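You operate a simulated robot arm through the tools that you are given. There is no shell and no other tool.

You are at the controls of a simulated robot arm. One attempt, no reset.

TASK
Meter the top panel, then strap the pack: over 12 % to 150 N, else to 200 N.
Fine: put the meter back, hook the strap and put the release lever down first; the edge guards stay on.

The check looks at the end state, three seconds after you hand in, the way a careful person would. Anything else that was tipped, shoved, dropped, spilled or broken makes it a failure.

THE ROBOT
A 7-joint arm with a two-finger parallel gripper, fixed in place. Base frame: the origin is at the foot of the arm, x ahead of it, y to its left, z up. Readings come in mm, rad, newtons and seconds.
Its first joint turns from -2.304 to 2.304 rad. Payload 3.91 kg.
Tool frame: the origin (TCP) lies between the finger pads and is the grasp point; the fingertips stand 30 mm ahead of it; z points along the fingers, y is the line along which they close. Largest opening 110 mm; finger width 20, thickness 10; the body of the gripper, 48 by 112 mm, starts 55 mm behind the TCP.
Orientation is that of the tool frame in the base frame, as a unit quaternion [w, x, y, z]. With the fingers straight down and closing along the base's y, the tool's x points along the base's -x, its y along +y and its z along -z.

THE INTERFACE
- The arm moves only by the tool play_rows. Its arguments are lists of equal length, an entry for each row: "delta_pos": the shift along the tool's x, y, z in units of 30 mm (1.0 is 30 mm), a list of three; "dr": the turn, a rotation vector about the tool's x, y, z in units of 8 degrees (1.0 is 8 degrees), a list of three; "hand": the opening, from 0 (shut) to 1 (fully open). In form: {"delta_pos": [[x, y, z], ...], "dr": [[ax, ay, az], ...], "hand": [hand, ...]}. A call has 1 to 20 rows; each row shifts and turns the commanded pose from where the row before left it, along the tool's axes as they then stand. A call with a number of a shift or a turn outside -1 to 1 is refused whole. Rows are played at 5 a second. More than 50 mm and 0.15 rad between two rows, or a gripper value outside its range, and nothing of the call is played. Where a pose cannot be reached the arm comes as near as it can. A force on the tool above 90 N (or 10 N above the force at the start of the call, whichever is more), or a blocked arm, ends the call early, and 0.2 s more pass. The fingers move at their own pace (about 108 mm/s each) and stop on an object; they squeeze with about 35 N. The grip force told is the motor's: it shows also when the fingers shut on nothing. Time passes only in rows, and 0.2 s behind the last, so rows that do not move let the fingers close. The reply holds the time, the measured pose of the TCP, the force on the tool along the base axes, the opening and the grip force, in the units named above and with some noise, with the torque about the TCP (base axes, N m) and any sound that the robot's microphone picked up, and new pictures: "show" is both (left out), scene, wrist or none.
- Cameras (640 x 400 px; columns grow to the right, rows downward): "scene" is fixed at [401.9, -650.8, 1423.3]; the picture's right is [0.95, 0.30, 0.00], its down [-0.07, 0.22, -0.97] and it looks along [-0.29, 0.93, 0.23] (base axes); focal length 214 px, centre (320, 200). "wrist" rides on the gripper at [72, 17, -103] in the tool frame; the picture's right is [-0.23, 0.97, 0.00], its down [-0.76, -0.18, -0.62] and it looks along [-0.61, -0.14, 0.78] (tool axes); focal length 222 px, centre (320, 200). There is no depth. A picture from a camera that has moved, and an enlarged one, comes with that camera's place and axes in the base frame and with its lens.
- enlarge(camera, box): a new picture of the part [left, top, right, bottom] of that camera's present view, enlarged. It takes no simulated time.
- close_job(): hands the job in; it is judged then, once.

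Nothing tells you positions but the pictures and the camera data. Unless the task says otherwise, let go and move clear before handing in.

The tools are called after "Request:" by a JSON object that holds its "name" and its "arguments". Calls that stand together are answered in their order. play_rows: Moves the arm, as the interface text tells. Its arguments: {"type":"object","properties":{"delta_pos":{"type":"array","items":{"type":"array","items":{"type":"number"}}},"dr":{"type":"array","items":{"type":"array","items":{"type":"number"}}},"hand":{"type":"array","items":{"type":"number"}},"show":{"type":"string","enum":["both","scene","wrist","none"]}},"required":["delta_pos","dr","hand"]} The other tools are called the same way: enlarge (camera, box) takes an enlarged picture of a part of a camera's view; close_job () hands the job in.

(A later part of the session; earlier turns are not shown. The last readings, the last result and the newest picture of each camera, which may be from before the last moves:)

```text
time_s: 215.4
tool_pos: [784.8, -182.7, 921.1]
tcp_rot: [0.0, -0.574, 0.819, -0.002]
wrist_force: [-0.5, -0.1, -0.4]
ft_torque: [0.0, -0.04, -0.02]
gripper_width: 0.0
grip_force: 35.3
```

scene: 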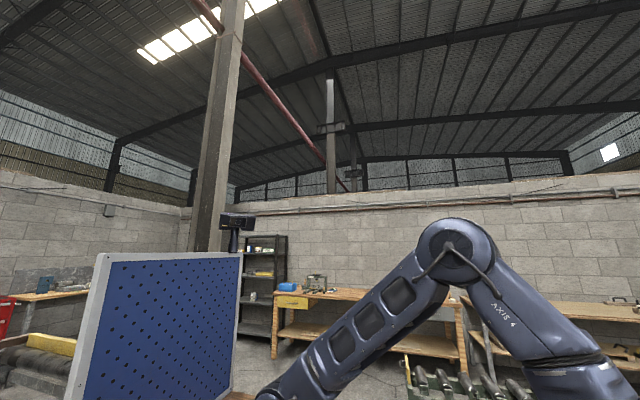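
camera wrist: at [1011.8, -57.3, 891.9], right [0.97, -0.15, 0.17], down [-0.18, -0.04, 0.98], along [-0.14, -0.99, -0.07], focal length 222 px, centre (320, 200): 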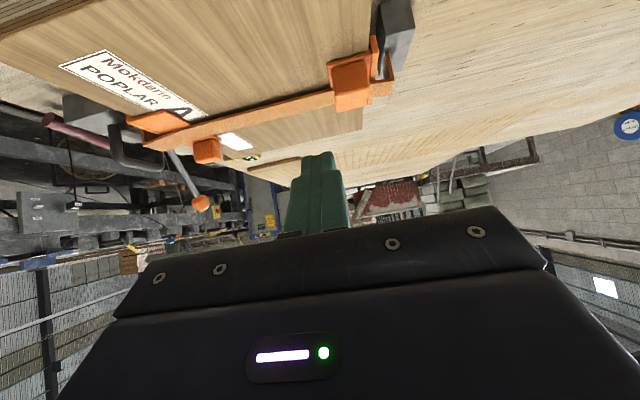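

Request:
{"name": "play_rows", "arguments": {"delta_pos": [[0.95, -0.043, 0], [0.95, -0.043, 0], [0.95, -0.043, 0], [0.95, -0.043, 0], [0.95, -0.043, 0], [0.95, -0.043, 0], [0.95, -0.043, 0], [0.95, -0.043, 0], [0.95, -0.043, 0], [0.95, -0.043, 0], [0.95, -0.043, 0], [0.95, -0.043, 0], [0.95, -0.043, 0], [0.95, -0.043, 0]], "dr": [[0, 0, 0], [0, 0, 0], [0, 0, 0], [0, 0, 0], [0, 0, 0], [0, 0, 0], [0, 0, 0], [0, 0, 0], [0, 0, 0], [0, 0, 0], [0, 0, 0], [0, 0, 0], [0, 0, 0], [0, 0, 0]], "hand": [0, 0, 0, 0, 0, 0, 0, 0, 0.3, 0.6, 0.7, 0.7, 0.7, 0.7], "show": "none"}}

Request:
{"name": "play_rows", "arguments": {"delta_pos": [[0, 0, 0], [0, 0, 0], [0, 0, 0], [0, 0, 0], [0, 0, 0], [0, 0, 0]], "dr": [[0, -1, 0], [0, -1, 0], [0, -1, 0], [0, -1, 0], [0, -1, 0], [0, -1, 0]], "hand": [0.7, 0.7, 0.7, 0.7, 0.7, 0.7], "show": "wrist"}}

Request:
{"name": "enlarge", "arguments": {"camera": "wrist", "box": [240, 40, 460, 220]}}

```text
time_s: 218.4
tool_pos: [664.6, -563.0, 920.3]
tcp_rot: [0.002, -0.574, 0.819, -0.003]
wrist_force: [0.7, 1.2, 0.7]
ft_torque: [-0.01, 0.04, -0.01]
gripper_width: 77.0
grip_force: 0.1
```

```text
time_s: 219.8
tool_pos: [664.5, -563.7, 921.4]
tcp_rot: [0.335, -0.525, 0.747, 0.232]
wrist_force: [-0.1, 1.2, 0.2]
ft_torque: [-0.08, 0.03, 0.01]
gripper_width: 77.1
grip_force: 0.1
camera wrist: at [605.6, -674.9, 936.3], right [-0.86, 0.48, 0.16], down [0.18, -0.02, 0.98], along [0.47, 0.88, -0.07], focal length 222 px, centre (320, 200)
```

wrist: 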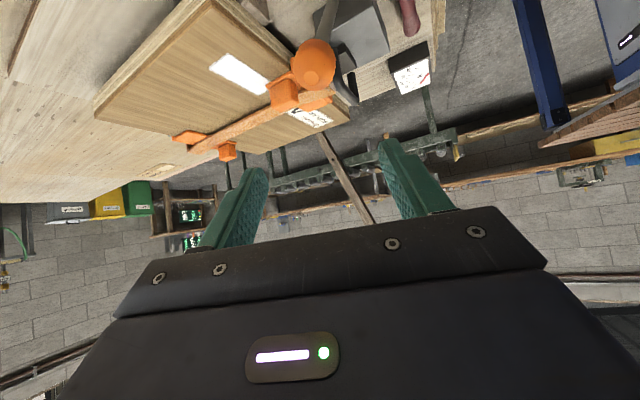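

```text
2.22 times, centred on (350, 130) of wrist
camera zoom: at [605.6, -674.9, 936.3], right [-0.86, 0.48, 0.16], down [0.18, -0.02, 0.98], along [0.47, 0.88, -0.07], focal length 494 px, centre (253, 356)
```

zoom: 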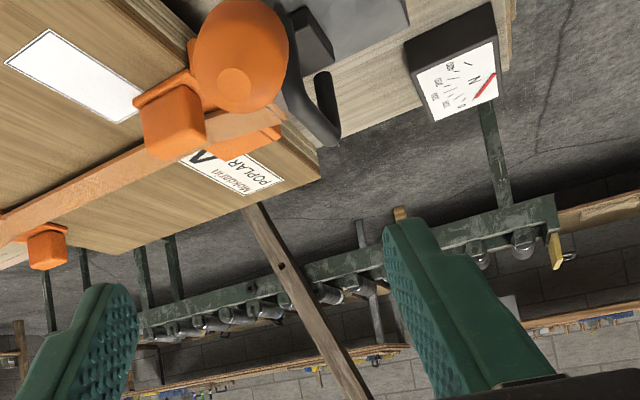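

Request:
{"name": "play_rows", "arguments": {"delta_pos": [[0.75, 0.14, 0], [0.74, 0.13, 0], [0, 0, 0.9], [0, 0, 0.9], [0, 0, 0.9], [0, 0, 0.6]], "dr": [[0, 0, 0], [0, 0, 0], [0, 0, 0], [0, 0, 0], [0, 0, 0], [0, 0, 0]], "hand": [0.7, 0.7, 0.7, 0.7, 0.7, 0.7], "show": "wrist"}}

Request:
{"name": "enlarge", "arguments": {"camera": "wrist", "box": [240, 60, 460, 240]}}

```text
time_s: 221.2
tool_pos: [672.5, -519.2, 819.5]
tcp_rot: [0.334, -0.524, 0.748, 0.231]
wrist_force: [-0.3, -1.3, 0.2]
ft_torque: [0.0, 0.06, 0.01]
gripper_width: 77.0
grip_force: 0.1
camera wrist: at [612.7, -631.8, 835.1], right [-0.86, 0.48, 0.16], down [0.18, -0.02, 0.98], along [0.47, 0.88, -0.07], focal length 222 px, centre (320, 200)
```

wrist: 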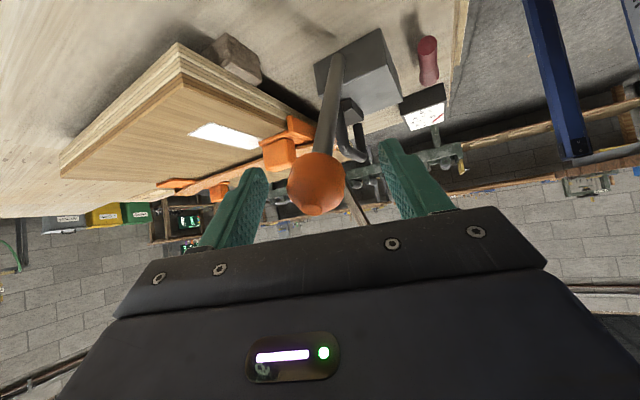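

```text
2.22 times, centred on (350, 150) of wrist
camera zoom: at [612.7, -631.8, 835.1], right [-0.86, 0.48, 0.16], down [0.18, -0.02, 0.98], along [0.47, 0.88, -0.07], focal length 494 px, centre (253, 311)
```

zoom: 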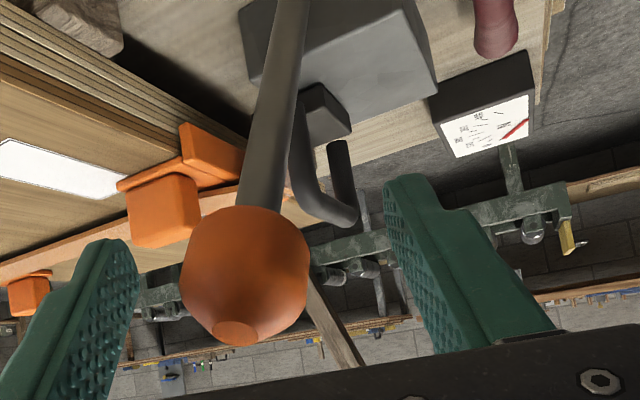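

Request:
{"name": "play_rows", "arguments": {"delta_pos": [[-0.13, -0.08, 0.35], [0, 0, 0], [0, 0, 0], [0, 0, 0]], "dr": [[0, 0, 0], [0, 0, 0], [0, 0, 0], [0, 0, 0]], "hand": [0.7, 0.5, 0.2, 0.15], "show": "wrist"}}

```text
time_s: 222.2
tool_pos: [677.2, -511.4, 815.5]
tcp_rot: [0.335, -0.524, 0.748, 0.232]
wrist_force: [-9.2, 1.4, 0.2]
ft_torque: [0.08, 0.03, -0.03]
gripper_width: 35.3
grip_force: 34.6
camera wrist: at [618.3, -623.1, 832.1], right [-0.86, 0.48, 0.16], down [0.18, -0.02, 0.98], along [0.47, 0.88, -0.07], focal length 222 px, centre (320, 200)
```

wrist: 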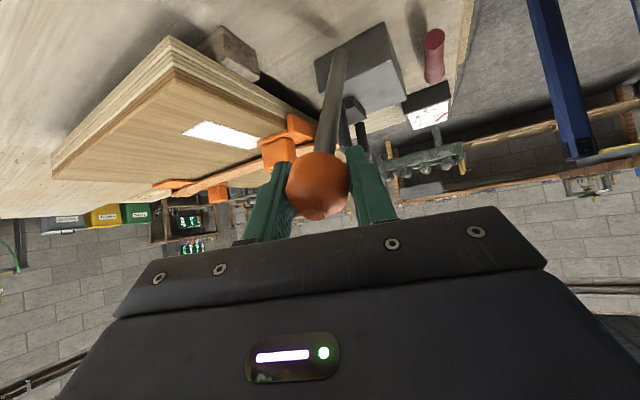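

Gripped with the gauge visible. I'll stroke down in stages, reading the gauge at each one.

Request:
{"name": "play_rows", "arguments": {"delta_pos": [[0.42, -0.11, -0.02], [0.42, -0.11, -0.02], [0.44, -0.1, 0.03], [0.44, -0.1, 0.03], [0, 0, 0]], "dr": [[0, 0, 0], [0, 0, 0], [0, 0, 0], [0, 0, 0], [0, 0, 0]], "hand": [0.15, 0.15, 0.15, 0.15, 0.15], "show": "wrist"}}

Request:
{"name": "enlarge", "arguments": {"camera": "wrist", "box": [340, 60, 500, 180]}}

Request:
{"name": "play_rows", "arguments": {"delta_pos": [[0.43, -0.08, 0.1], [0.43, -0.08, 0.1], [0.41, -0.05, 0.17], [0.41, -0.05, 0.18], [0, 0, 0]], "dr": [[0, 0, 0], [0, 0, 0], [0, 0, 0], [0, 0, 0], [0, 0, 0]], "hand": [0.15, 0.15, 0.15, 0.15, 0.15], "show": "wrist"}}

Request:
{"name": "enlarge", "arguments": {"camera": "wrist", "box": [340, 80, 520, 220]}}

```text
time_s: 223.4
tool_pos: [678.4, -546.4, 778.0]
tcp_rot: [0.335, -0.524, 0.748, 0.232]
wrist_force: [-15.5, 9.8, 5.1]
ft_torque: [1.07, 0.25, 0.56]
gripper_width: 35.6
grip_force: 34.6
camera wrist: at [619.4, -658.8, 793.9], right [-0.86, 0.48, 0.16], down [0.18, -0.02, 0.98], along [0.47, 0.88, -0.07], focal length 222 px, centre (320, 200)
```

wrist: 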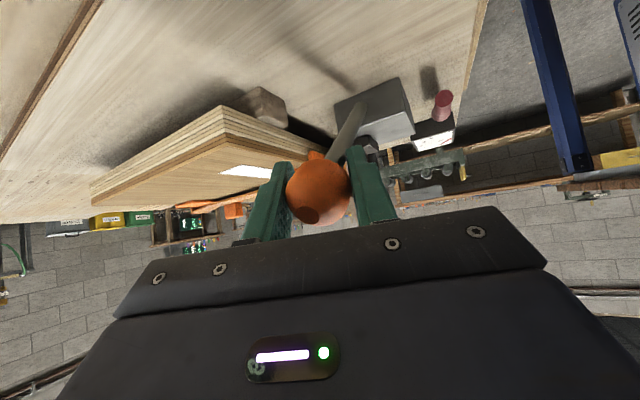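

```text
3.33 times, centred on (420, 120) of wrist
camera zoom: at [619.4, -658.8, 793.9], right [-0.86, 0.48, 0.16], down [0.18, -0.02, 0.98], along [0.47, 0.88, -0.07], focal length 740 px, centre (-13, 467)
```

zoom: 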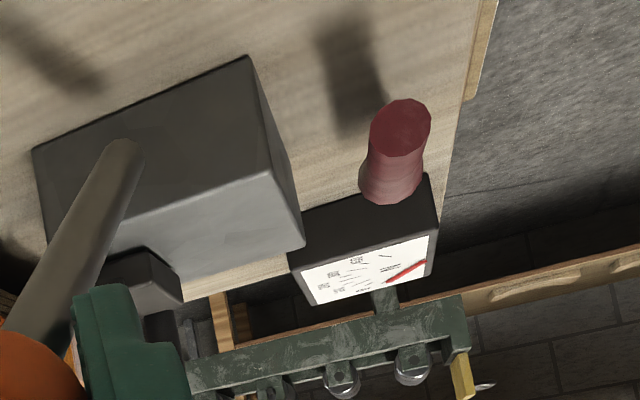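

```text
time_s: 224.6
tool_pos: [677.4, -570.5, 729.1]
tcp_rot: [0.334, -0.525, 0.748, 0.23]
wrist_force: [-29.6, -5.8, 7.7]
ft_torque: [0.67, 0.53, 1.75]
gripper_width: 39.1
grip_force: 34.9
camera wrist: at [619.1, -682.1, 745.6], right [-0.86, 0.48, 0.16], down [0.18, -0.01, 0.98], along [0.47, 0.88, -0.07], focal length 222 px, centre (320, 200)
```

wrist: 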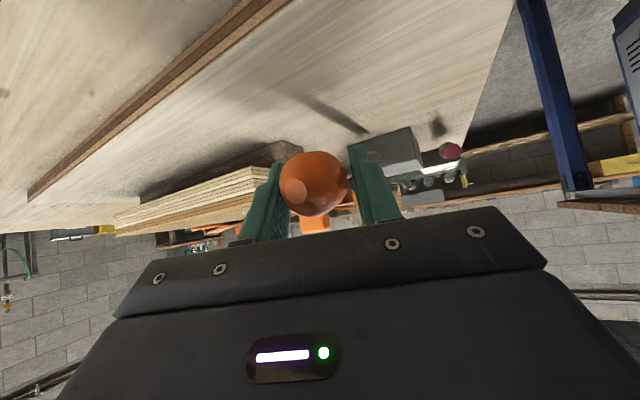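

```text
2.86 times, centred on (430, 150) of wrist
camera zoom: at [619.1, -682.1, 745.6], right [-0.86, 0.48, 0.16], down [0.18, -0.01, 0.98], along [0.47, 0.88, -0.07], focal length 635 px, centre (6, 343)
```

zoom: 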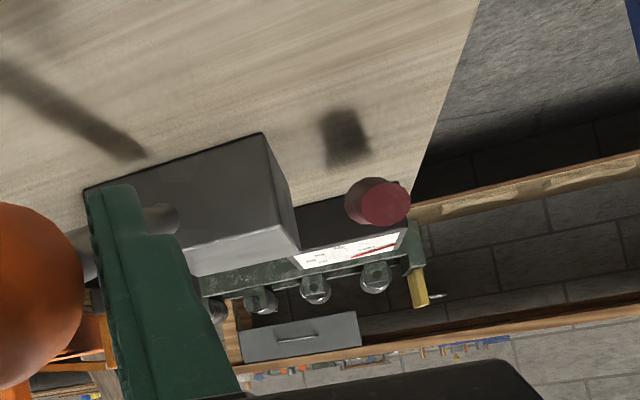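

Request:
{"name": "play_rows", "arguments": {"delta_pos": [[0.27, -0.02, 0.16], [0.27, -0.02, 0.16], [0, 0, 0]], "dr": [[0, 0, 0], [0, 0, 0], [0, 0, 0]], "hand": [0.15, 0.15, 0.15], "show": "wrist"}}

Request:
{"name": "play_rows", "arguments": {"delta_pos": [[0.13, 0, 0.1], [0, 0, 0]], "dr": [[0, 0, 0], [0, 0, 0]], "hand": [0.15, 0.15], "show": "wrist"}}

Request:
{"name": "enlarge", "arguments": {"camera": "wrist", "box": [340, 100, 520, 220]}}

```text
time_s: 225.4
tool_pos: [679.5, -572.9, 712.3]
tcp_rot: [0.335, -0.525, 0.748, 0.23]
wrist_force: [0.5, 4.9, 22.0]
ft_torque: [-0.03, -0.02, -0.02]
gripper_width: 35.6
grip_force: 35.5
camera wrist: at [620.8, -685.0, 727.8], right [-0.86, 0.48, 0.16], down [0.18, -0.02, 0.98], along [0.47, 0.88, -0.07], focal length 222 px, centre (320, 200)
```

wrist: 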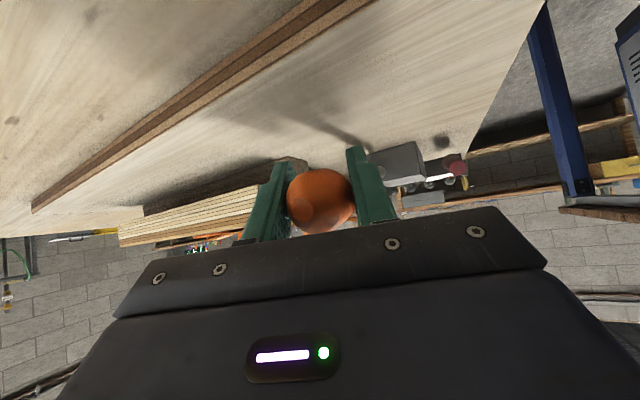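

```text
time_s: 226.0
tool_pos: [679.1, -575.5, 707.3]
tcp_rot: [0.335, -0.525, 0.749, 0.229]
wrist_force: [23.2, -1.8, 20.9]
ft_torque: [-0.13, 0.25, 0.2]
gripper_width: 35.5
grip_force: 35.1
camera wrist: at [620.2, -685.9, 722.9], right [-0.86, 0.48, 0.16], down [0.18, -0.01, 0.98], along [0.47, 0.88, -0.07], focal length 222 px, centre (320, 200)
```

wrist: 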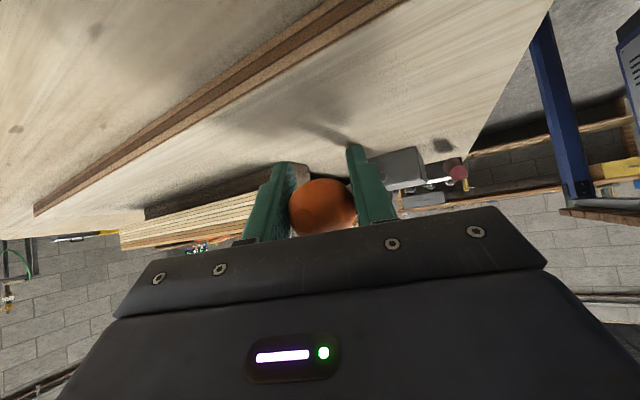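

```text
3.33 times, centred on (430, 160) of wrist
camera zoom: at [620.2, -685.9, 722.9], right [-0.86, 0.48, 0.16], down [0.18, -0.01, 0.98], along [0.47, 0.88, -0.07], focal length 740 px, centre (-47, 333)
```

zoom: 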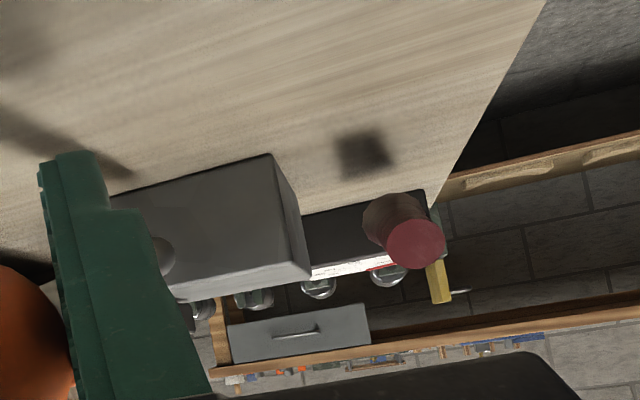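

At the bottom the force rises to about 21 N but the gauge stays at 0. My earlier strokes never came fully back to the upper stop, so I'll complete this one all the way up, gently, and see whether it registers on the return.

Request:
{"name": "play_rows", "arguments": {"delta_pos": [[-0.13, 0, -0.1], [-0.27, 0.02, -0.16], [-0.27, 0.02, -0.16], [-0.41, 0.05, -0.18], [-0.41, 0.05, -0.17], [-0.43, 0.08, -0.1], [-0.43, 0.08, -0.1], [-0.44, 0.1, -0.03], [-0.44, 0.1, -0.03], [-0.42, 0.11, 0.02], [-0.42, 0.11, 0.02], [0, 0, 0]], "dr": [[0, 0, 0], [0, 0, 0], [0, 0, 0], [0, 0, 0], [0, 0, 0], [0, 0, 0], [0, 0, 0], [0, 0, 0], [0, 0, 0], [0, 0, 0], [0, 0, 0], [0, 0, 0]], "hand": [0.15, 0.15, 0.15, 0.15, 0.15, 0.15, 0.15, 0.15, 0.15, 0.15, 0.15, 0.15], "show": "wrist"}}

Request:
{"name": "enlarge", "arguments": {"camera": "wrist", "box": [340, 60, 480, 180]}}

```text
time_s: 228.6
tool_pos: [679.1, -513.7, 816.2]
tcp_rot: [0.335, -0.524, 0.749, 0.229]
wrist_force: [8.2, -19.9, -13.1]
ft_torque: [-0.28, 0.1, -0.06]
gripper_width: 35.5
grip_force: 35.2
camera wrist: at [619.9, -624.0, 831.5], right [-0.86, 0.48, 0.16], down [0.18, -0.01, 0.98], along [0.47, 0.88, -0.07], focal length 222 px, centre (320, 200)
```

wrist: 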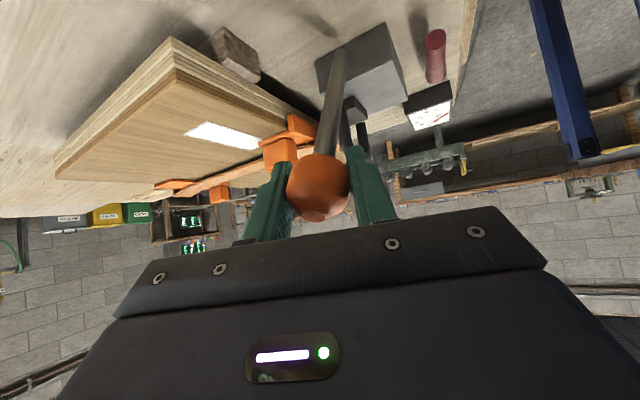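

```text
3.33 times, centred on (410, 120) of wrist
camera zoom: at [619.9, -624.0, 831.5], right [-0.86, 0.48, 0.16], down [0.18, -0.01, 0.98], along [0.47, 0.88, -0.07], focal length 740 px, centre (20, 467)
```

zoom: 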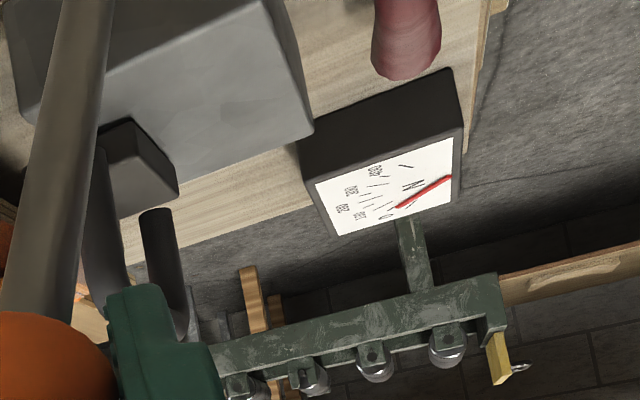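

A full top–bottom–top cycle also gives 0 N. I may have the levers swapped: the orange-ball lever stays wherever it's put, like a release lever, so the red one may be the pump. I'll put the ball lever down and leave it there, then try the red lever.

Request:
{"name": "play_rows", "arguments": {"delta_pos": [[0.42, -0.11, -0.02], [0.42, -0.11, -0.02], [0.44, -0.1, 0.03], [0.44, -0.1, 0.03], [0.43, -0.08, 0.1], [0.43, -0.08, 0.1], [0.41, -0.05, 0.17], [0.41, -0.05, 0.18], [0.27, -0.02, 0.16], [0.27, -0.02, 0.16], [0.07, 0, 0.05], [0, 0, 0]], "dr": [[0, 0, 0], [0, 0, 0], [0, 0, 0], [0, 0, 0], [0, 0, 0], [0, 0, 0], [0, 0, 0], [0, 0, 0], [0, 0, 0], [0, 0, 0], [0, 0, 0], [0, 0, 0]], "hand": [0.15, 0.15, 0.15, 0.15, 0.15, 0.15, 0.15, 0.15, 0.15, 0.15, 0.15, 0.15], "show": "none"}}

Request:
{"name": "play_rows", "arguments": {"delta_pos": [[0, 0, 0], [0, 0, 0], [0, 0, -0.6], [0, 0, -1], [0, 0, -1], [0, 0, -1], [0, 0, -1], [0, 0, -1]], "dr": [[0, 0, 0], [0, 0, 0], [0, 0, 0], [0, 0, 0], [0, 0, 0], [0, 0, 0], [0, 0, 0], [0, 0, 0]], "hand": [0.5, 0.7, 0.7, 0.7, 0.7, 0.7, 0.7, 0.7], "show": "wrist"}}

Request:
{"name": "enlarge", "arguments": {"camera": "wrist", "box": [260, 40, 500, 220]}}

```text
time_s: 231.2
tool_pos: [676.0, -573.5, 708.3]
tcp_rot: [0.334, -0.525, 0.748, 0.233]
wrist_force: [0.8, 0.0, -0.2]
ft_torque: [0.0, 0.0, 0.02]
gripper_width: 16.4
grip_force: 0.1
```

```text
time_s: 233.0
tool_pos: [635.6, -692.5, 819.8]
tcp_rot: [0.335, -0.524, 0.749, 0.231]
wrist_force: [0.7, -0.5, 0.8]
ft_torque: [0.03, 0.01, 0.02]
gripper_width: 76.9
grip_force: 0.0
camera wrist: at [576.6, -803.5, 835.6], right [-0.86, 0.48, 0.16], down [0.18, -0.02, 0.98], along [0.47, 0.88, -0.07], focal length 222 px, centre (320, 200)
```

wrist: 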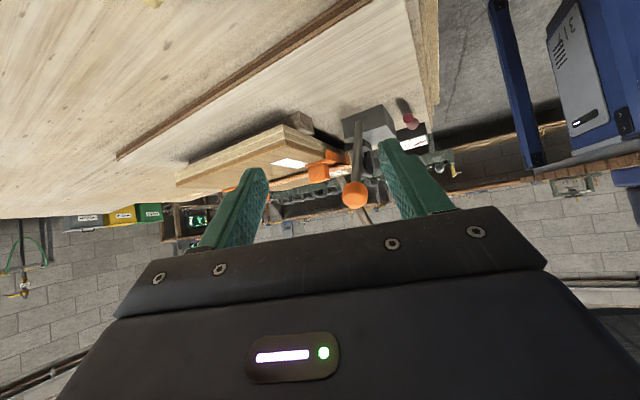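

```text
2.22 times, centred on (380, 130) of wrist
camera zoom: at [576.6, -803.5, 835.6], right [-0.86, 0.48, 0.16], down [0.18, -0.02, 0.98], along [0.47, 0.88, -0.07], focal length 494 px, centre (187, 356)
```

zoom: 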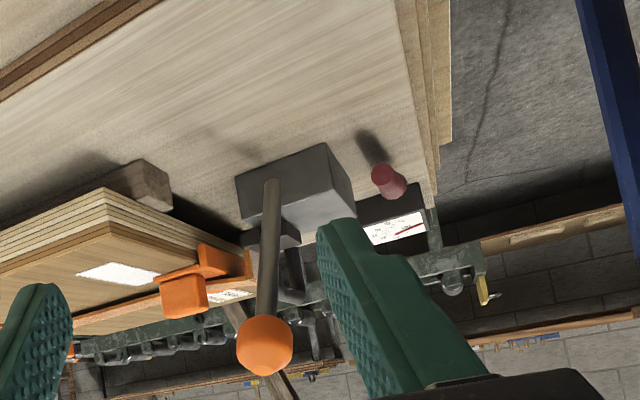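

The ball slipped out and the lever is still up. I'll regrip it properly, take it to the bottom, and release it there.

Request:
{"name": "play_rows", "arguments": {"delta_pos": [[-0.8, 0.153, 0.53], [-0.8, 0.153, 0.53], [-0.8, 0.153, 0.53], [-0.8, 0.153, 0.53], [-0.8, 0.153, 0.53], [0, 0, 0.9], [0, 0, 0.9]], "dr": [[0, 0, 0], [0, 0, 0], [0, 0, 0], [0, 0, 0], [0, 0, 0], [0, 0, 0], [0, 0, 0]], "hand": [0.7, 0.7, 0.7, 0.7, 0.7, 0.7, 0.7], "show": "wrist"}}

Request:
{"name": "enlarge", "arguments": {"camera": "wrist", "box": [240, 60, 460, 240]}}

```text
time_s: 234.6
tool_pos: [674.8, -516.2, 820.7]
tcp_rot: [0.333, -0.525, 0.748, 0.232]
wrist_force: [-0.1, -0.1, 0.1]
ft_torque: [-0.04, -0.03, 0.03]
gripper_width: 77.0
grip_force: 0.1
camera wrist: at [615.9, -627.2, 835.3], right [-0.86, 0.48, 0.16], down [0.18, -0.01, 0.98], along [0.47, 0.88, -0.07], focal length 222 px, centre (320, 200)
```

wrist: 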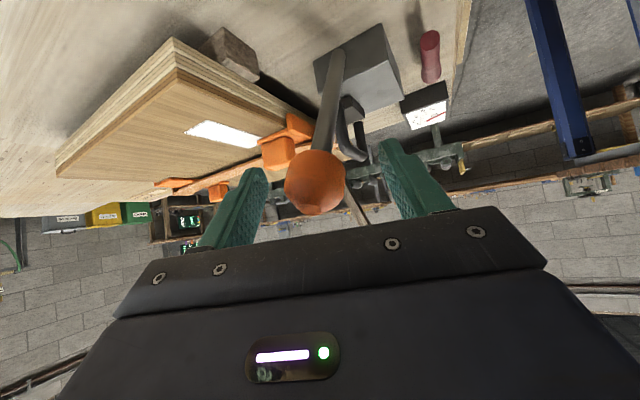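

```text
2.22 times, centred on (350, 150) of wrist
camera zoom: at [615.9, -627.2, 835.3], right [-0.86, 0.48, 0.16], down [0.18, -0.01, 0.98], along [0.47, 0.88, -0.07], focal length 494 px, centre (253, 311)
```

zoom: 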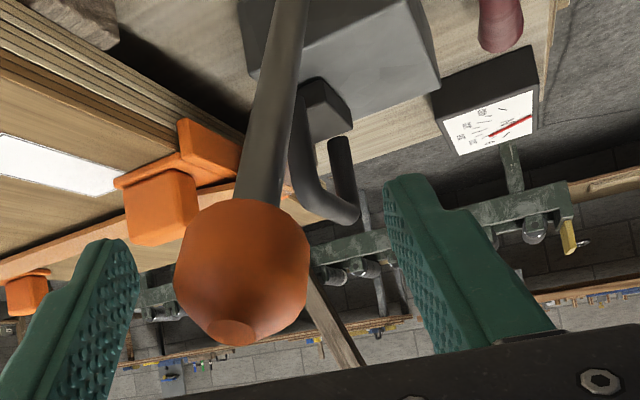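

Request:
{"name": "play_rows", "arguments": {"delta_pos": [[0.05, -0.06, 0.19], [0, 0, 0], [0, 0, 0], [0, 0, 0], [0.42, -0.11, -0.02], [0.42, -0.11, -0.02], [0.44, -0.1, 0.03], [0.44, -0.1, 0.03], [0.43, -0.08, 0.1], [0.43, -0.08, 0.1], [0.41, -0.05, 0.17], [0.41, -0.05, 0.18], [0, 0, 0]], "dr": [[0, 0, 0], [0, 0, 0], [0, 0, 0], [0, 0, 0], [0, 0, 0], [0, 0, 0], [0, 0, 0], [0, 0, 0], [0, 0, 0], [0, 0, 0], [0, 0, 0], [0, 0, 0], [0, 0, 0]], "hand": [0.7, 0.5, 0.2, 0.1, 0.1, 0.1, 0.1, 0.1, 0.1, 0.1, 0.1, 0.1, 0.1], "show": "wrist"}}

```text
time_s: 237.4
tool_pos: [678.6, -572.9, 729.0]
tcp_rot: [0.335, -0.524, 0.748, 0.231]
wrist_force: [8.4, -4.5, 6.5]
ft_torque: [0.52, -0.17, -0.1]
gripper_width: 35.4
grip_force: 35.6
camera wrist: at [619.5, -684.6, 744.6], right [-0.86, 0.48, 0.16], down [0.18, -0.01, 0.98], along [0.47, 0.88, -0.07], focal length 222 px, centre (320, 200)
```

wrist: 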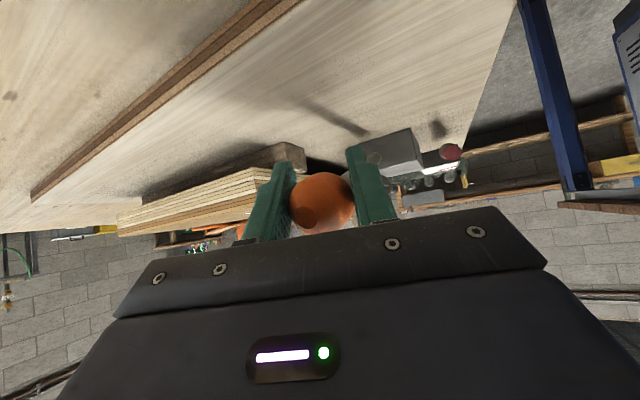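

Still gripped. I'll go the last bit to the bottom and release there, then back off to see what the lever does.

Request:
{"name": "play_rows", "arguments": {"delta_pos": [[0.27, -0.02, 0.16], [0.2, -0.02, 0.12], [0, 0, 0], [0, 0, 0], [0, 0, 0], [0, 0, -0.6], [0, 0, -1], [0, 0, -1], [-0.743, 0, -0.669], [-0.743, 0, -0.669], [-0.743, 0, -0.669]], "dr": [[0, 0, 0], [0, 0, 0], [0, 0, 0], [0, 0, 0], [0, 0, 0], [0, 0, 0], [0, 0, 0], [0, 0, 0], [0, 0, 0], [0, 0, 0], [0, 0, 0]], "hand": [0.1, 0.1, 0.1, 0.5, 0.7, 0.7, 0.7, 0.7, 0.7, 0.7, 0.7], "show": "wrist"}}

Request:
{"name": "enlarge", "arguments": {"camera": "wrist", "box": [260, 60, 500, 240]}}

```text
time_s: 239.8
tool_pos: [656.9, -631.0, 855.7]
tcp_rot: [0.334, -0.525, 0.748, 0.231]
wrist_force: [1.5, -0.6, -0.7]
ft_torque: [0.03, 0.04, 0.06]
gripper_width: 77.3
grip_force: 0.3
camera wrist: at [598.4, -742.4, 871.0], right [-0.86, 0.48, 0.16], down [0.18, -0.02, 0.98], along [0.47, 0.88, -0.07], focal length 222 px, centre (320, 200)
```

wrist: 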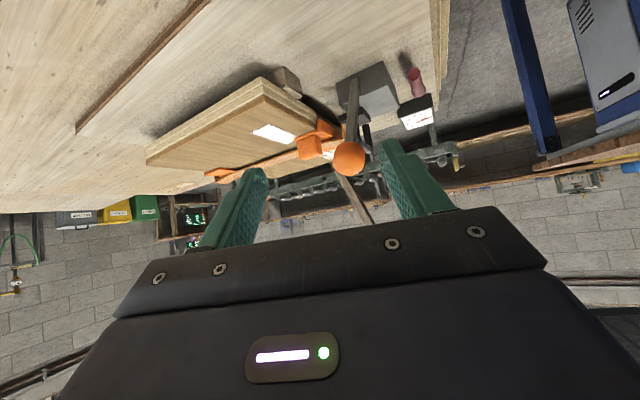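

```text
2.22 times, centred on (380, 150) of wrist
camera zoom: at [598.4, -742.4, 871.0], right [-0.86, 0.48, 0.16], down [0.18, -0.02, 0.98], along [0.47, 0.88, -0.07], focal length 494 px, centre (187, 311)
```

zoom: 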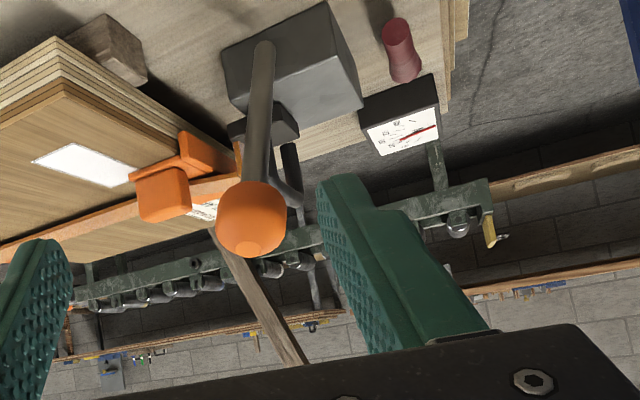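

The lever springs back up when released, so the ball lever really is the pump and my grip may have slipped before its true end of travel. I'll do a proper full-depth stroke, pushing with closed fingertips from the +y/top side and following the arc right down to the hard stop.

Request:
{"name": "play_rows", "arguments": {"delta_pos": [[0, 0, 0], [0, 0, 0], [0, 0, 0], [0, 0, 0], [0, 0, 0], [0, 0, 0], [0, 0, -1], [0, 0, -1], [0, 0, -0.5], [-0.85, -0.117, 0], [-0.85, -0.117, 0], [-0.85, -0.117, 0], [-0.85, -0.117, 0], [-0.85, -0.117, 0], [-0.85, -0.117, 0]], "dr": [[0, 1, 0], [0, 1, 0], [0, 1, 0], [0, 1, 0], [0, 1, 0], [0, 1, 0], [0, 0, -1], [0, 0, -1], [0, 0, -0.5], [0, 0, 0], [0, 0, 0], [0, 0, 0], [0, 0, 0], [0, 0, 0], [0, 0, 0]], "hand": [0, 0, 0, 0, 0, 0, 0, 0, 0, 0, 0, 0, 0, 0, 0], "show": "wrist"}}

Request:
{"name": "enlarge", "arguments": {"camera": "wrist", "box": [220, 60, 420, 240]}}

```text
time_s: 243.0
tool_pos: [679.5, -477.0, 930.1]
tcp_rot: [0.002, -0.707, 0.708, -0.003]
wrist_force: [-1.0, -0.5, 0.0]
ft_torque: [0.03, -0.02, 0.0]
gripper_width: 0.1
grip_force: 34.6
camera wrist: at [661.8, -549.3, 1033.8], right [-0.97, 0.23, -0.01], down [0.18, 0.76, 0.62], along [0.15, 0.6, -0.78], focal length 222 px, centre (320, 200)
```

wrist: 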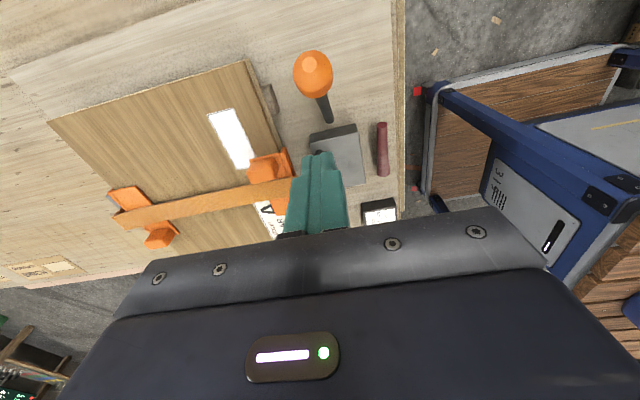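

```text
2.22 times, centred on (320, 150) of wrist
camera zoom: at [661.8, -549.3, 1033.8], right [-0.97, 0.23, -0.01], down [0.18, 0.76, 0.62], along [0.15, 0.6, -0.78], focal length 494 px, centre (320, 311)
```

zoom: 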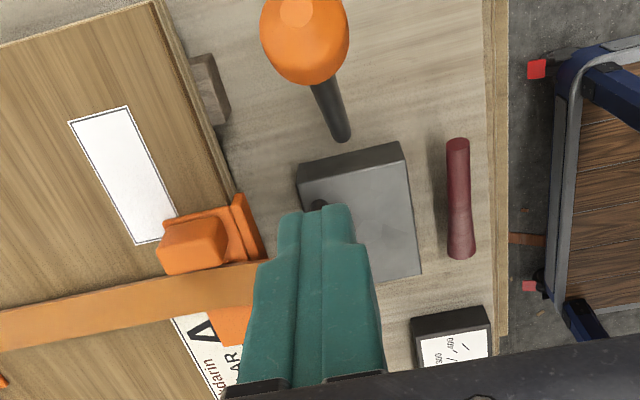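

Request:
{"name": "play_rows", "arguments": {"delta_pos": [[0, 0.1, 1], [0, 0, 1], [0, 0, 0.95], [0.53, 0, 0.107], [0.53, 0, 0.107], [0.34, 0, 0.28], [0.34, 0, 0.28], [0, 0, 0]], "dr": [[0, 0, 0], [0, 0, 0], [0, 0, 0], [0, 0, 0], [0, 0, 0], [0, 0, 0], [0, 0, 0], [0, 0, 0]], "hand": [0, 0, 0, 0, 0, 0, 0, 0], "show": "wrist"}}

Request:
{"name": "enlarge", "arguments": {"camera": "wrist", "box": [220, 60, 420, 240]}}

```text
time_s: 244.8
tool_pos: [676.2, -530.0, 817.9]
tcp_rot: [-0.001, 0.707, -0.707, 0.003]
wrist_force: [-0.8, 0.6, 0.0]
ft_torque: [-0.02, 0.03, -0.01]
gripper_width: 0.0
grip_force: 34.4
camera wrist: at [658.9, -601.4, 921.2], right [-0.97, 0.23, -0.01], down [0.18, 0.76, 0.62], along [0.15, 0.6, -0.78], focal length 222 px, centre (320, 200)
```

wrist: 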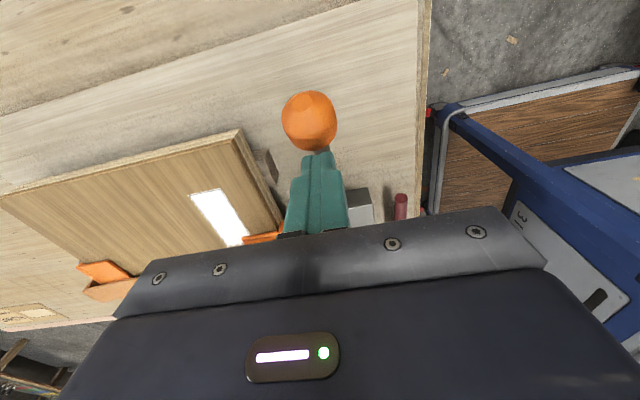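

```text
2.22 times, centred on (320, 150) of wrist
camera zoom: at [658.9, -601.4, 921.2], right [-0.97, 0.23, -0.01], down [0.18, 0.76, 0.62], along [0.15, 0.6, -0.78], focal length 494 px, centre (320, 311)
```

zoom: 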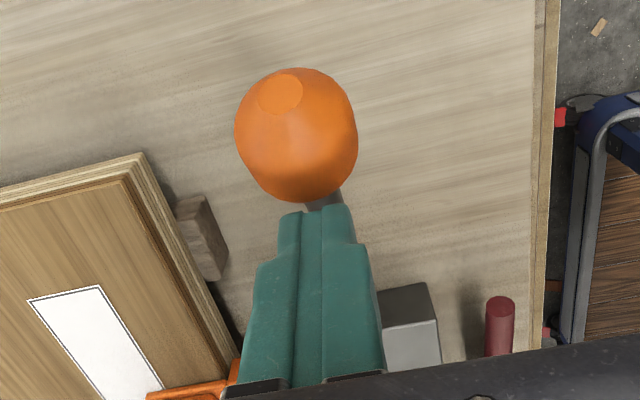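

Contact is good and the ball is moving down ahead of the finger. I'll continue along the arc to the bottom.

Request:
{"name": "play_rows", "arguments": {"delta_pos": [[0.35, 0, 0.33], [0.35, 0, 0.33], [0.27, 0, 0.4], [0.27, 0, 0.4], [0, 0, 0]], "dr": [[0, 0, 0], [0, 0, 0], [0, 0, 0], [0, 0, 0], [0, 0, 0]], "hand": [0, 0, 0, 0, 0], "show": "wrist"}}

Request:
{"name": "enlarge", "arguments": {"camera": "wrist", "box": [220, 60, 420, 240]}}

```text
time_s: 246.0
tool_pos: [677.2, -567.3, 773.2]
tcp_rot: [0.001, -0.707, 0.708, -0.003]
wrist_force: [-0.5, -0.3, 2.2]
ft_torque: [-0.03, 0.01, 0.0]
gripper_width: 0.1
grip_force: 35.4
camera wrist: at [659.2, -638.5, 877.8], right [-0.97, 0.23, -0.01], down [0.18, 0.76, 0.62], along [0.15, 0.6, -0.78], focal length 222 px, centre (320, 200)
```

wrist: 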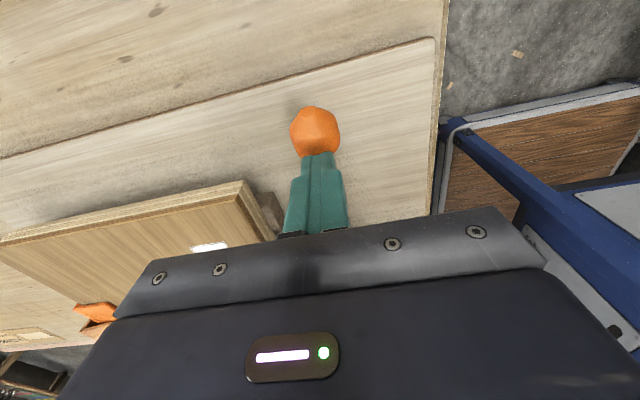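

```text
2.22 times, centred on (320, 150) of wrist
camera zoom: at [659.2, -638.5, 877.8], right [-0.97, 0.23, -0.01], down [0.18, 0.76, 0.62], along [0.15, 0.6, -0.78], focal length 494 px, centre (320, 311)
```

zoom: 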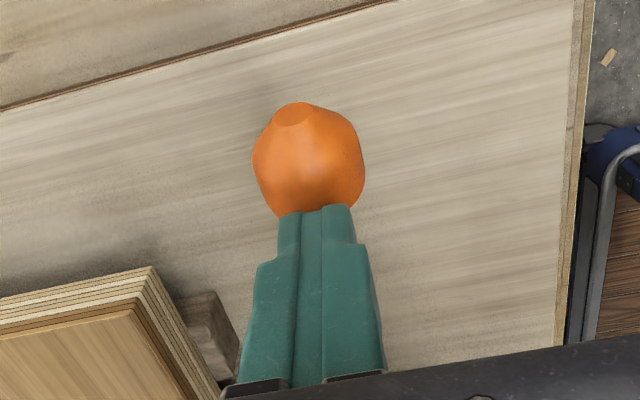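

Request:
{"name": "play_rows", "arguments": {"delta_pos": [[0.15, 0, 0.3], [0.13, 0, 0.3], [0, 0, 0]], "dr": [[0, 0, 0], [0, 0, 0], [0, 0, 0]], "hand": [0, 0, 0], "show": "none"}}

Request:
{"name": "play_rows", "arguments": {"delta_pos": [[0.05, 0, 0.2], [0, 0, 0]], "dr": [[0, 0, 0], [0, 0, 0]], "hand": [0, 0], "show": "none"}}

Request:
{"name": "play_rows", "arguments": {"delta_pos": [[0.03, 0, 0.13], [0, 0, 0]], "dr": [[0, 0, 0], [0, 0, 0]], "hand": [0, 0], "show": "wrist"}}

```text
time_s: 246.6
tool_pos: [680.2, -573.3, 768.0]
tcp_rot: [-0.002, 0.708, -0.707, 0.006]
wrist_force: [-8.6, 7.4, 39.4]
ft_torque: [-0.11, 0.36, -0.06]
gripper_width: 0.2
grip_force: 34.4
stopped in row 2: the force on the tool passed its limit at 107 N (the readings are from after the stop); the commanded pose is now the measured one
```

```text
time_s: 247.0
tool_pos: [682.1, -574.2, 766.8]
tcp_rot: [0.0, 0.708, -0.707, 0.008]
wrist_force: [-14.5, 10.5, 42.9]
ft_torque: [0.08, 0.54, -0.13]
gripper_width: 0.2
grip_force: 35.1
stopped in row 1: the force on the tool passed its limit at 102 N (the readings are from after the stop); the commanded pose is now the measured one
```

```text
time_s: 247.4
tool_pos: [683.3, -576.3, 766.3]
tcp_rot: [0.0, 0.708, -0.706, 0.009]
wrist_force: [-17.2, 13.8, 43.6]
ft_torque: [0.2, 0.72, -0.12]
gripper_width: 0.1
grip_force: 35.2
stopped in row 2: the force on the tool passed its limit at 96 N (the readings are from after the stop); the commanded pose is now the measured one
camera wrist: at [664.5, -646.3, 871.4], right [-0.97, 0.22, -0.01], down [0.17, 0.77, 0.62], along [0.15, 0.6, -0.79], focal length 222 px, centre (320, 200)
```

wrist: 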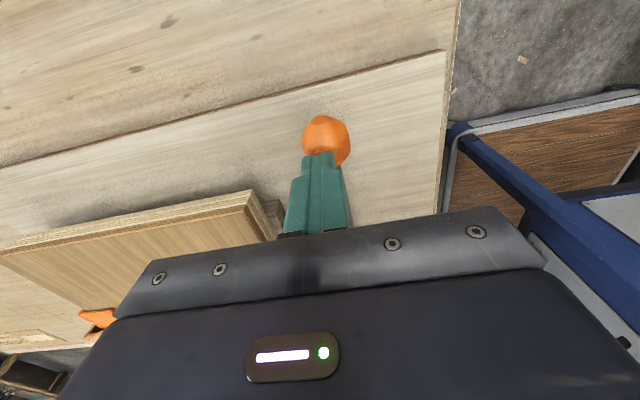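

Request:
{"name": "play_rows", "arguments": {"delta_pos": [[0, 0, -0.3], [0, 0, -1], [0, 0, -1], [0, 0, -1], [0, 0, -1]], "dr": [[0, 0, 0], [0, 0, 0], [0, 0, 0], [0, 0, 0], [0, 0, 0]], "hand": [0, 0, 0, 0, 0], "show": "wrist"}}

Request:
{"name": "enlarge", "arguments": {"camera": "wrist", "box": [220, 40, 440, 220]}}

```text
time_s: 248.6
tool_pos: [680.8, -575.1, 891.9]
tcp_rot: [-0.001, 0.709, -0.705, 0.007]
wrist_force: [-0.9, 0.8, -0.6]
ft_torque: [-0.02, -0.01, 0.01]
gripper_width: 0.4
grip_force: 34.9
camera wrist: at [662.5, -646.6, 996.0], right [-0.97, 0.22, -0.01], down [0.17, 0.77, 0.62], along [0.15, 0.6, -0.79], focal length 222 px, centre (320, 200)
```

wrist: 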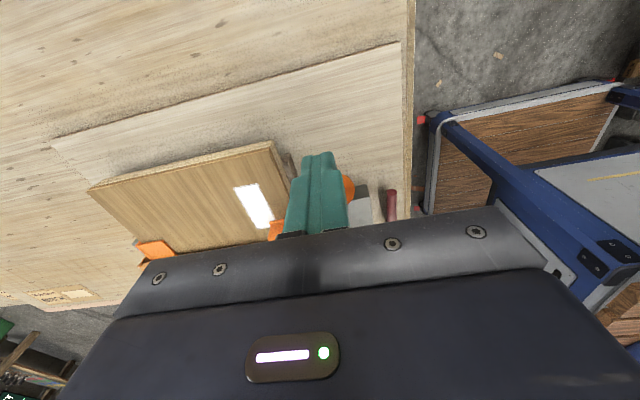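

```text
2.22 times, centred on (330, 130) of wrist
camera zoom: at [662.5, -646.6, 996.0], right [-0.97, 0.22, -0.01], down [0.17, 0.77, 0.62], along [0.15, 0.6, -0.79], focal length 494 px, centre (298, 356)
```

zoom: 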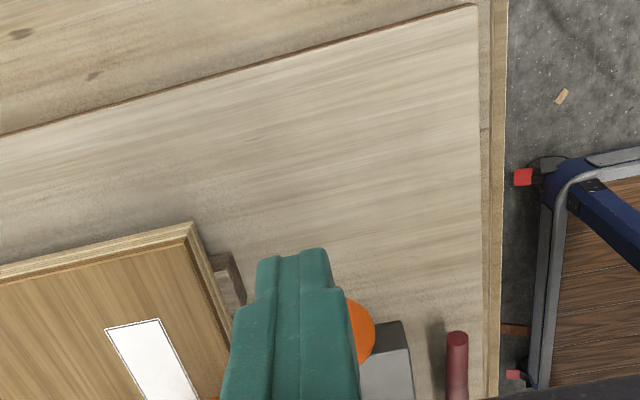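

Pump strokes to the hard stop register nothing, and the lever springs back on its own, so the hook isn't engaged. The L-shape (a leg down, then a toe pointing toward the tensioner) suggests the toe should go under a lip on the tensioner's pack-facing side. I'll raise the strap out of the way to inspect that face.

Request:
{"name": "play_rows", "arguments": {"delta_pos": [[-0.91, -0.07, 0], [-0.91, -0.07, 0], [-0.91, -0.07, 0], [-0.91, -0.07, 0], [-0.91, -0.07, 0], [-0.91, -0.07, 0], [-0.91, -0.07, 0], [-0.91, -0.07, 0]], "dr": [[0, 0, 0], [0, 0, 0], [0, 0, 0], [0, 0, 0], [0, 0, 0], [0, 0, 0], [0, 0, 0], [0, 0, 0]], "hand": [0, 0, 0, 0, 0.1, 0.2, 0.22, 0.22], "show": "wrist"}}

Request:
{"name": "enlarge", "arguments": {"camera": "wrist", "box": [240, 40, 420, 220]}}

```text
time_s: 250.4
tool_pos: [699.5, -356.2, 890.7]
tcp_rot: [-0.001, 0.707, -0.707, 0.007]
wrist_force: [-0.1, 0.8, -1.0]
ft_torque: [0.01, -0.01, 0.01]
gripper_width: 24.1
grip_force: 0.0
camera wrist: at [680.4, -427.5, 994.8], right [-0.97, 0.23, -0.01], down [0.17, 0.77, 0.62], along [0.15, 0.6, -0.79], focal length 222 px, centre (320, 200)
```

wrist: 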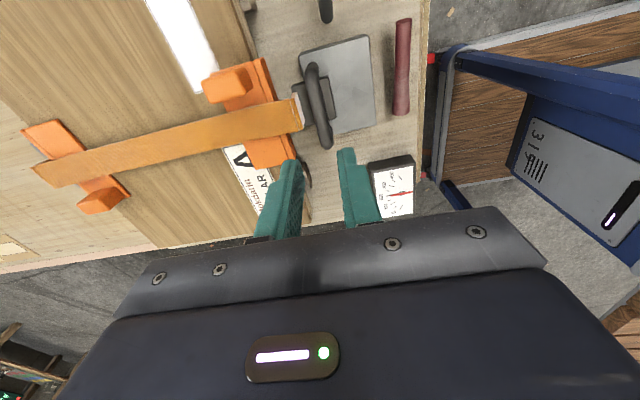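

```text
2.22 times, centred on (330, 130) of wrist
camera zoom: at [680.4, -427.5, 994.8], right [-0.97, 0.23, -0.01], down [0.17, 0.77, 0.62], along [0.15, 0.6, -0.79], focal length 494 px, centre (298, 356)
```

zoom: 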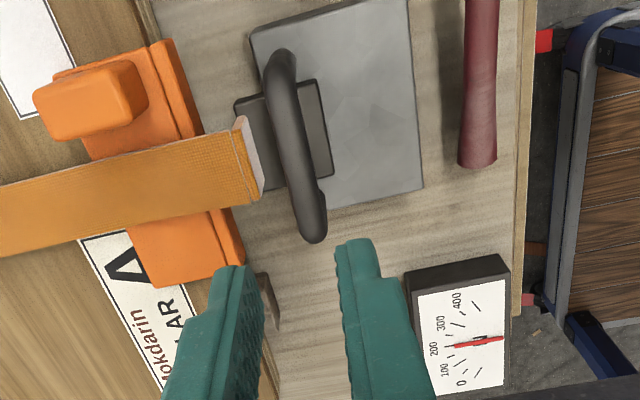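

The gauge has moved: that last full-depth push registered. I'll zoom in to read it precisely.

Request:
{"name": "enlarge", "arguments": {"camera": "wrist", "box": [360, 150, 430, 225]}}

```text
5.33 times, centred on (395, 188) of wrist
camera zoom: at [680.4, -427.5, 994.8], right [-0.97, 0.23, -0.01], down [0.17, 0.77, 0.62], along [0.15, 0.6, -0.79], focal length 1185 px, centre (-80, 267)
```

zoom: 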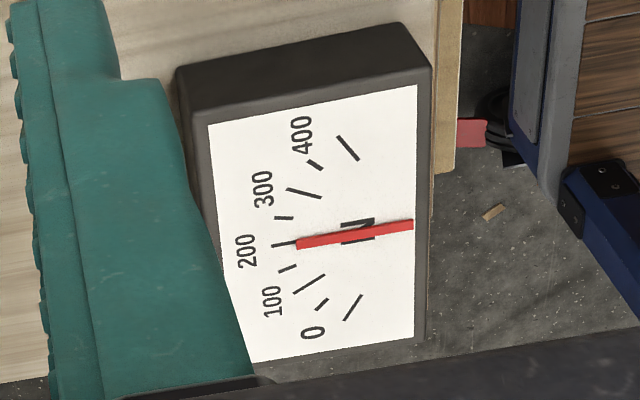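

It reads 200 N, so the hook was engaged all along and each full stroke adds tension. I pressed the bottom stop several times, which took it past the 150 N target. I'll vent it by lifting the red release lever, put that down again, and re-pump with counted strokes. First I'll go over the release lever.

Request:
{"name": "play_rows", "arguments": {"delta_pos": [[0.35, 0.86, 0], [0.35, 0.86, 0], [0.35, 0.86, 0], [0.35, 0.86, 0], [0, 0, 0.8], [0, 0, 0.8]], "dr": [[0, 0, 0], [0, 0, 0], [0, 0, 0], [0, 0, 0], [0, 0, 0], [0, 0, 0]], "hand": [0.3, 0.36, 0.36, 0.36, 0.36, 0.36], "show": "wrist"}}

Request:
{"name": "enlarge", "arguments": {"camera": "wrist", "box": [220, 40, 420, 220]}}

```text
time_s: 251.8
tool_pos: [595.1, -399.2, 844.4]
tcp_rot: [-0.002, 0.708, -0.706, 0.009]
wrist_force: [-0.7, 0.2, 0.8]
ft_torque: [-0.01, 0.01, 0.0]
gripper_width: 39.6
grip_force: 0.0
camera wrist: at [577.4, -470.1, 948.1], right [-0.97, 0.23, -0.01], down [0.17, 0.77, 0.62], along [0.15, 0.6, -0.79], focal length 222 px, centre (320, 200)
```

wrist: 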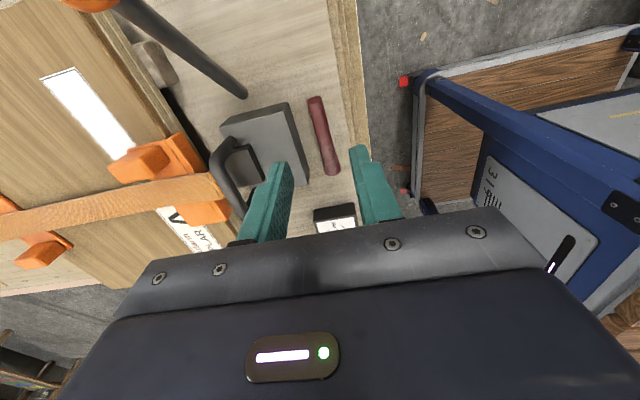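

```text
2.22 times, centred on (320, 130) of wrist
camera zoom: at [577.4, -470.1, 948.1], right [-0.97, 0.23, -0.01], down [0.17, 0.77, 0.62], along [0.15, 0.6, -0.79], focal length 494 px, centre (320, 356)
```

zoom: 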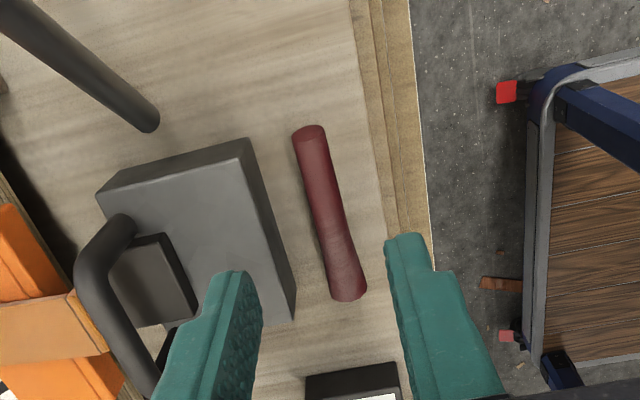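

Request:
{"name": "play_rows", "arguments": {"delta_pos": [[0.09, -0.04, 1], [0, 0, 1], [0, 0, 1], [0, 0, 1], [0, 0, 0.33], [0, 0, 0], [0, 0, 0], [0, 0, 0]], "dr": [[0, 0, 0], [0, 0, 0], [0, 0, 0], [0, 0, 0], [0, 0, 0], [0, 0, 0], [0, 0, 0], [0, 0, 0]], "hand": [0.36, 0.36, 0.36, 0.36, 0.36, 0.2, 0.1, 0.08], "show": "wrist"}}

```text
time_s: 253.6
tool_pos: [600.1, -404.1, 711.6]
tcp_rot: [-0.001, 0.708, -0.706, 0.009]
wrist_force: [22.9, -1.8, 0.0]
ft_torque: [-0.49, -0.17, 0.47]
gripper_width: 18.8
grip_force: 35.1
camera wrist: at [581.8, -475.4, 816.4], right [-0.97, 0.22, -0.02], down [0.17, 0.77, 0.62], along [0.15, 0.6, -0.79], focal length 222 px, centre (320, 200)
```

wrist: 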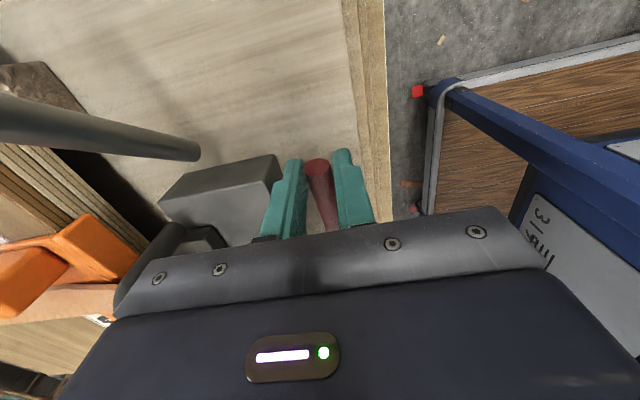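

Gripped on the release lever. I'll raise it along its arc to the up position.

Request:
{"name": "play_rows", "arguments": {"delta_pos": [[0, -0.06, 0], [-0.12, 0, -0.45], [-0.23, 0, -0.48], [-0.31, 0, -0.44], [-0.3, 0, -0.3], [0, 0, 0]], "dr": [[0, 0, 0], [0, 0, 0], [0, 0, 0], [0, 0, 0], [0, 0, 0], [0, 0, 0]], "hand": [0.08, 0.08, 0.08, 0.08, 0.08, 0.08], "show": "wrist"}}

Request:
{"name": "enlarge", "arguments": {"camera": "wrist", "box": [220, 80, 420, 240]}}

```text
time_s: 255.0
tool_pos: [599.5, -373.6, 762.8]
tcp_rot: [0.0, 0.708, -0.707, 0.008]
wrist_force: [11.7, -11.2, 3.9]
ft_torque: [-0.75, -0.02, 0.32]
gripper_width: 18.9
grip_force: 35.1
camera wrist: at [581.3, -444.8, 866.2], right [-0.97, 0.23, -0.01], down [0.17, 0.77, 0.62], along [0.15, 0.6, -0.79], focal length 222 px, centre (320, 200)
```

wrist: 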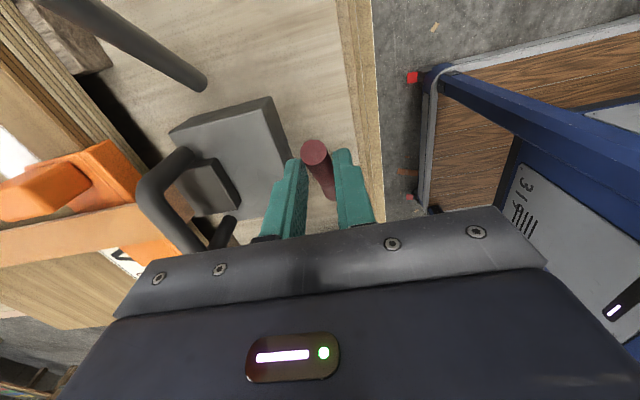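

```text
2.50 times, centred on (320, 160) of wrist
camera zoom: at [581.3, -444.8, 866.2], right [-0.97, 0.23, -0.01], down [0.17, 0.77, 0.62], along [0.15, 0.6, -0.79], focal length 555 px, centre (320, 300)
```

zoom: 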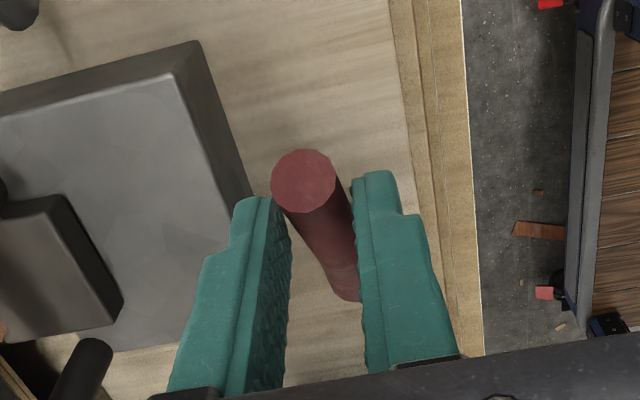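

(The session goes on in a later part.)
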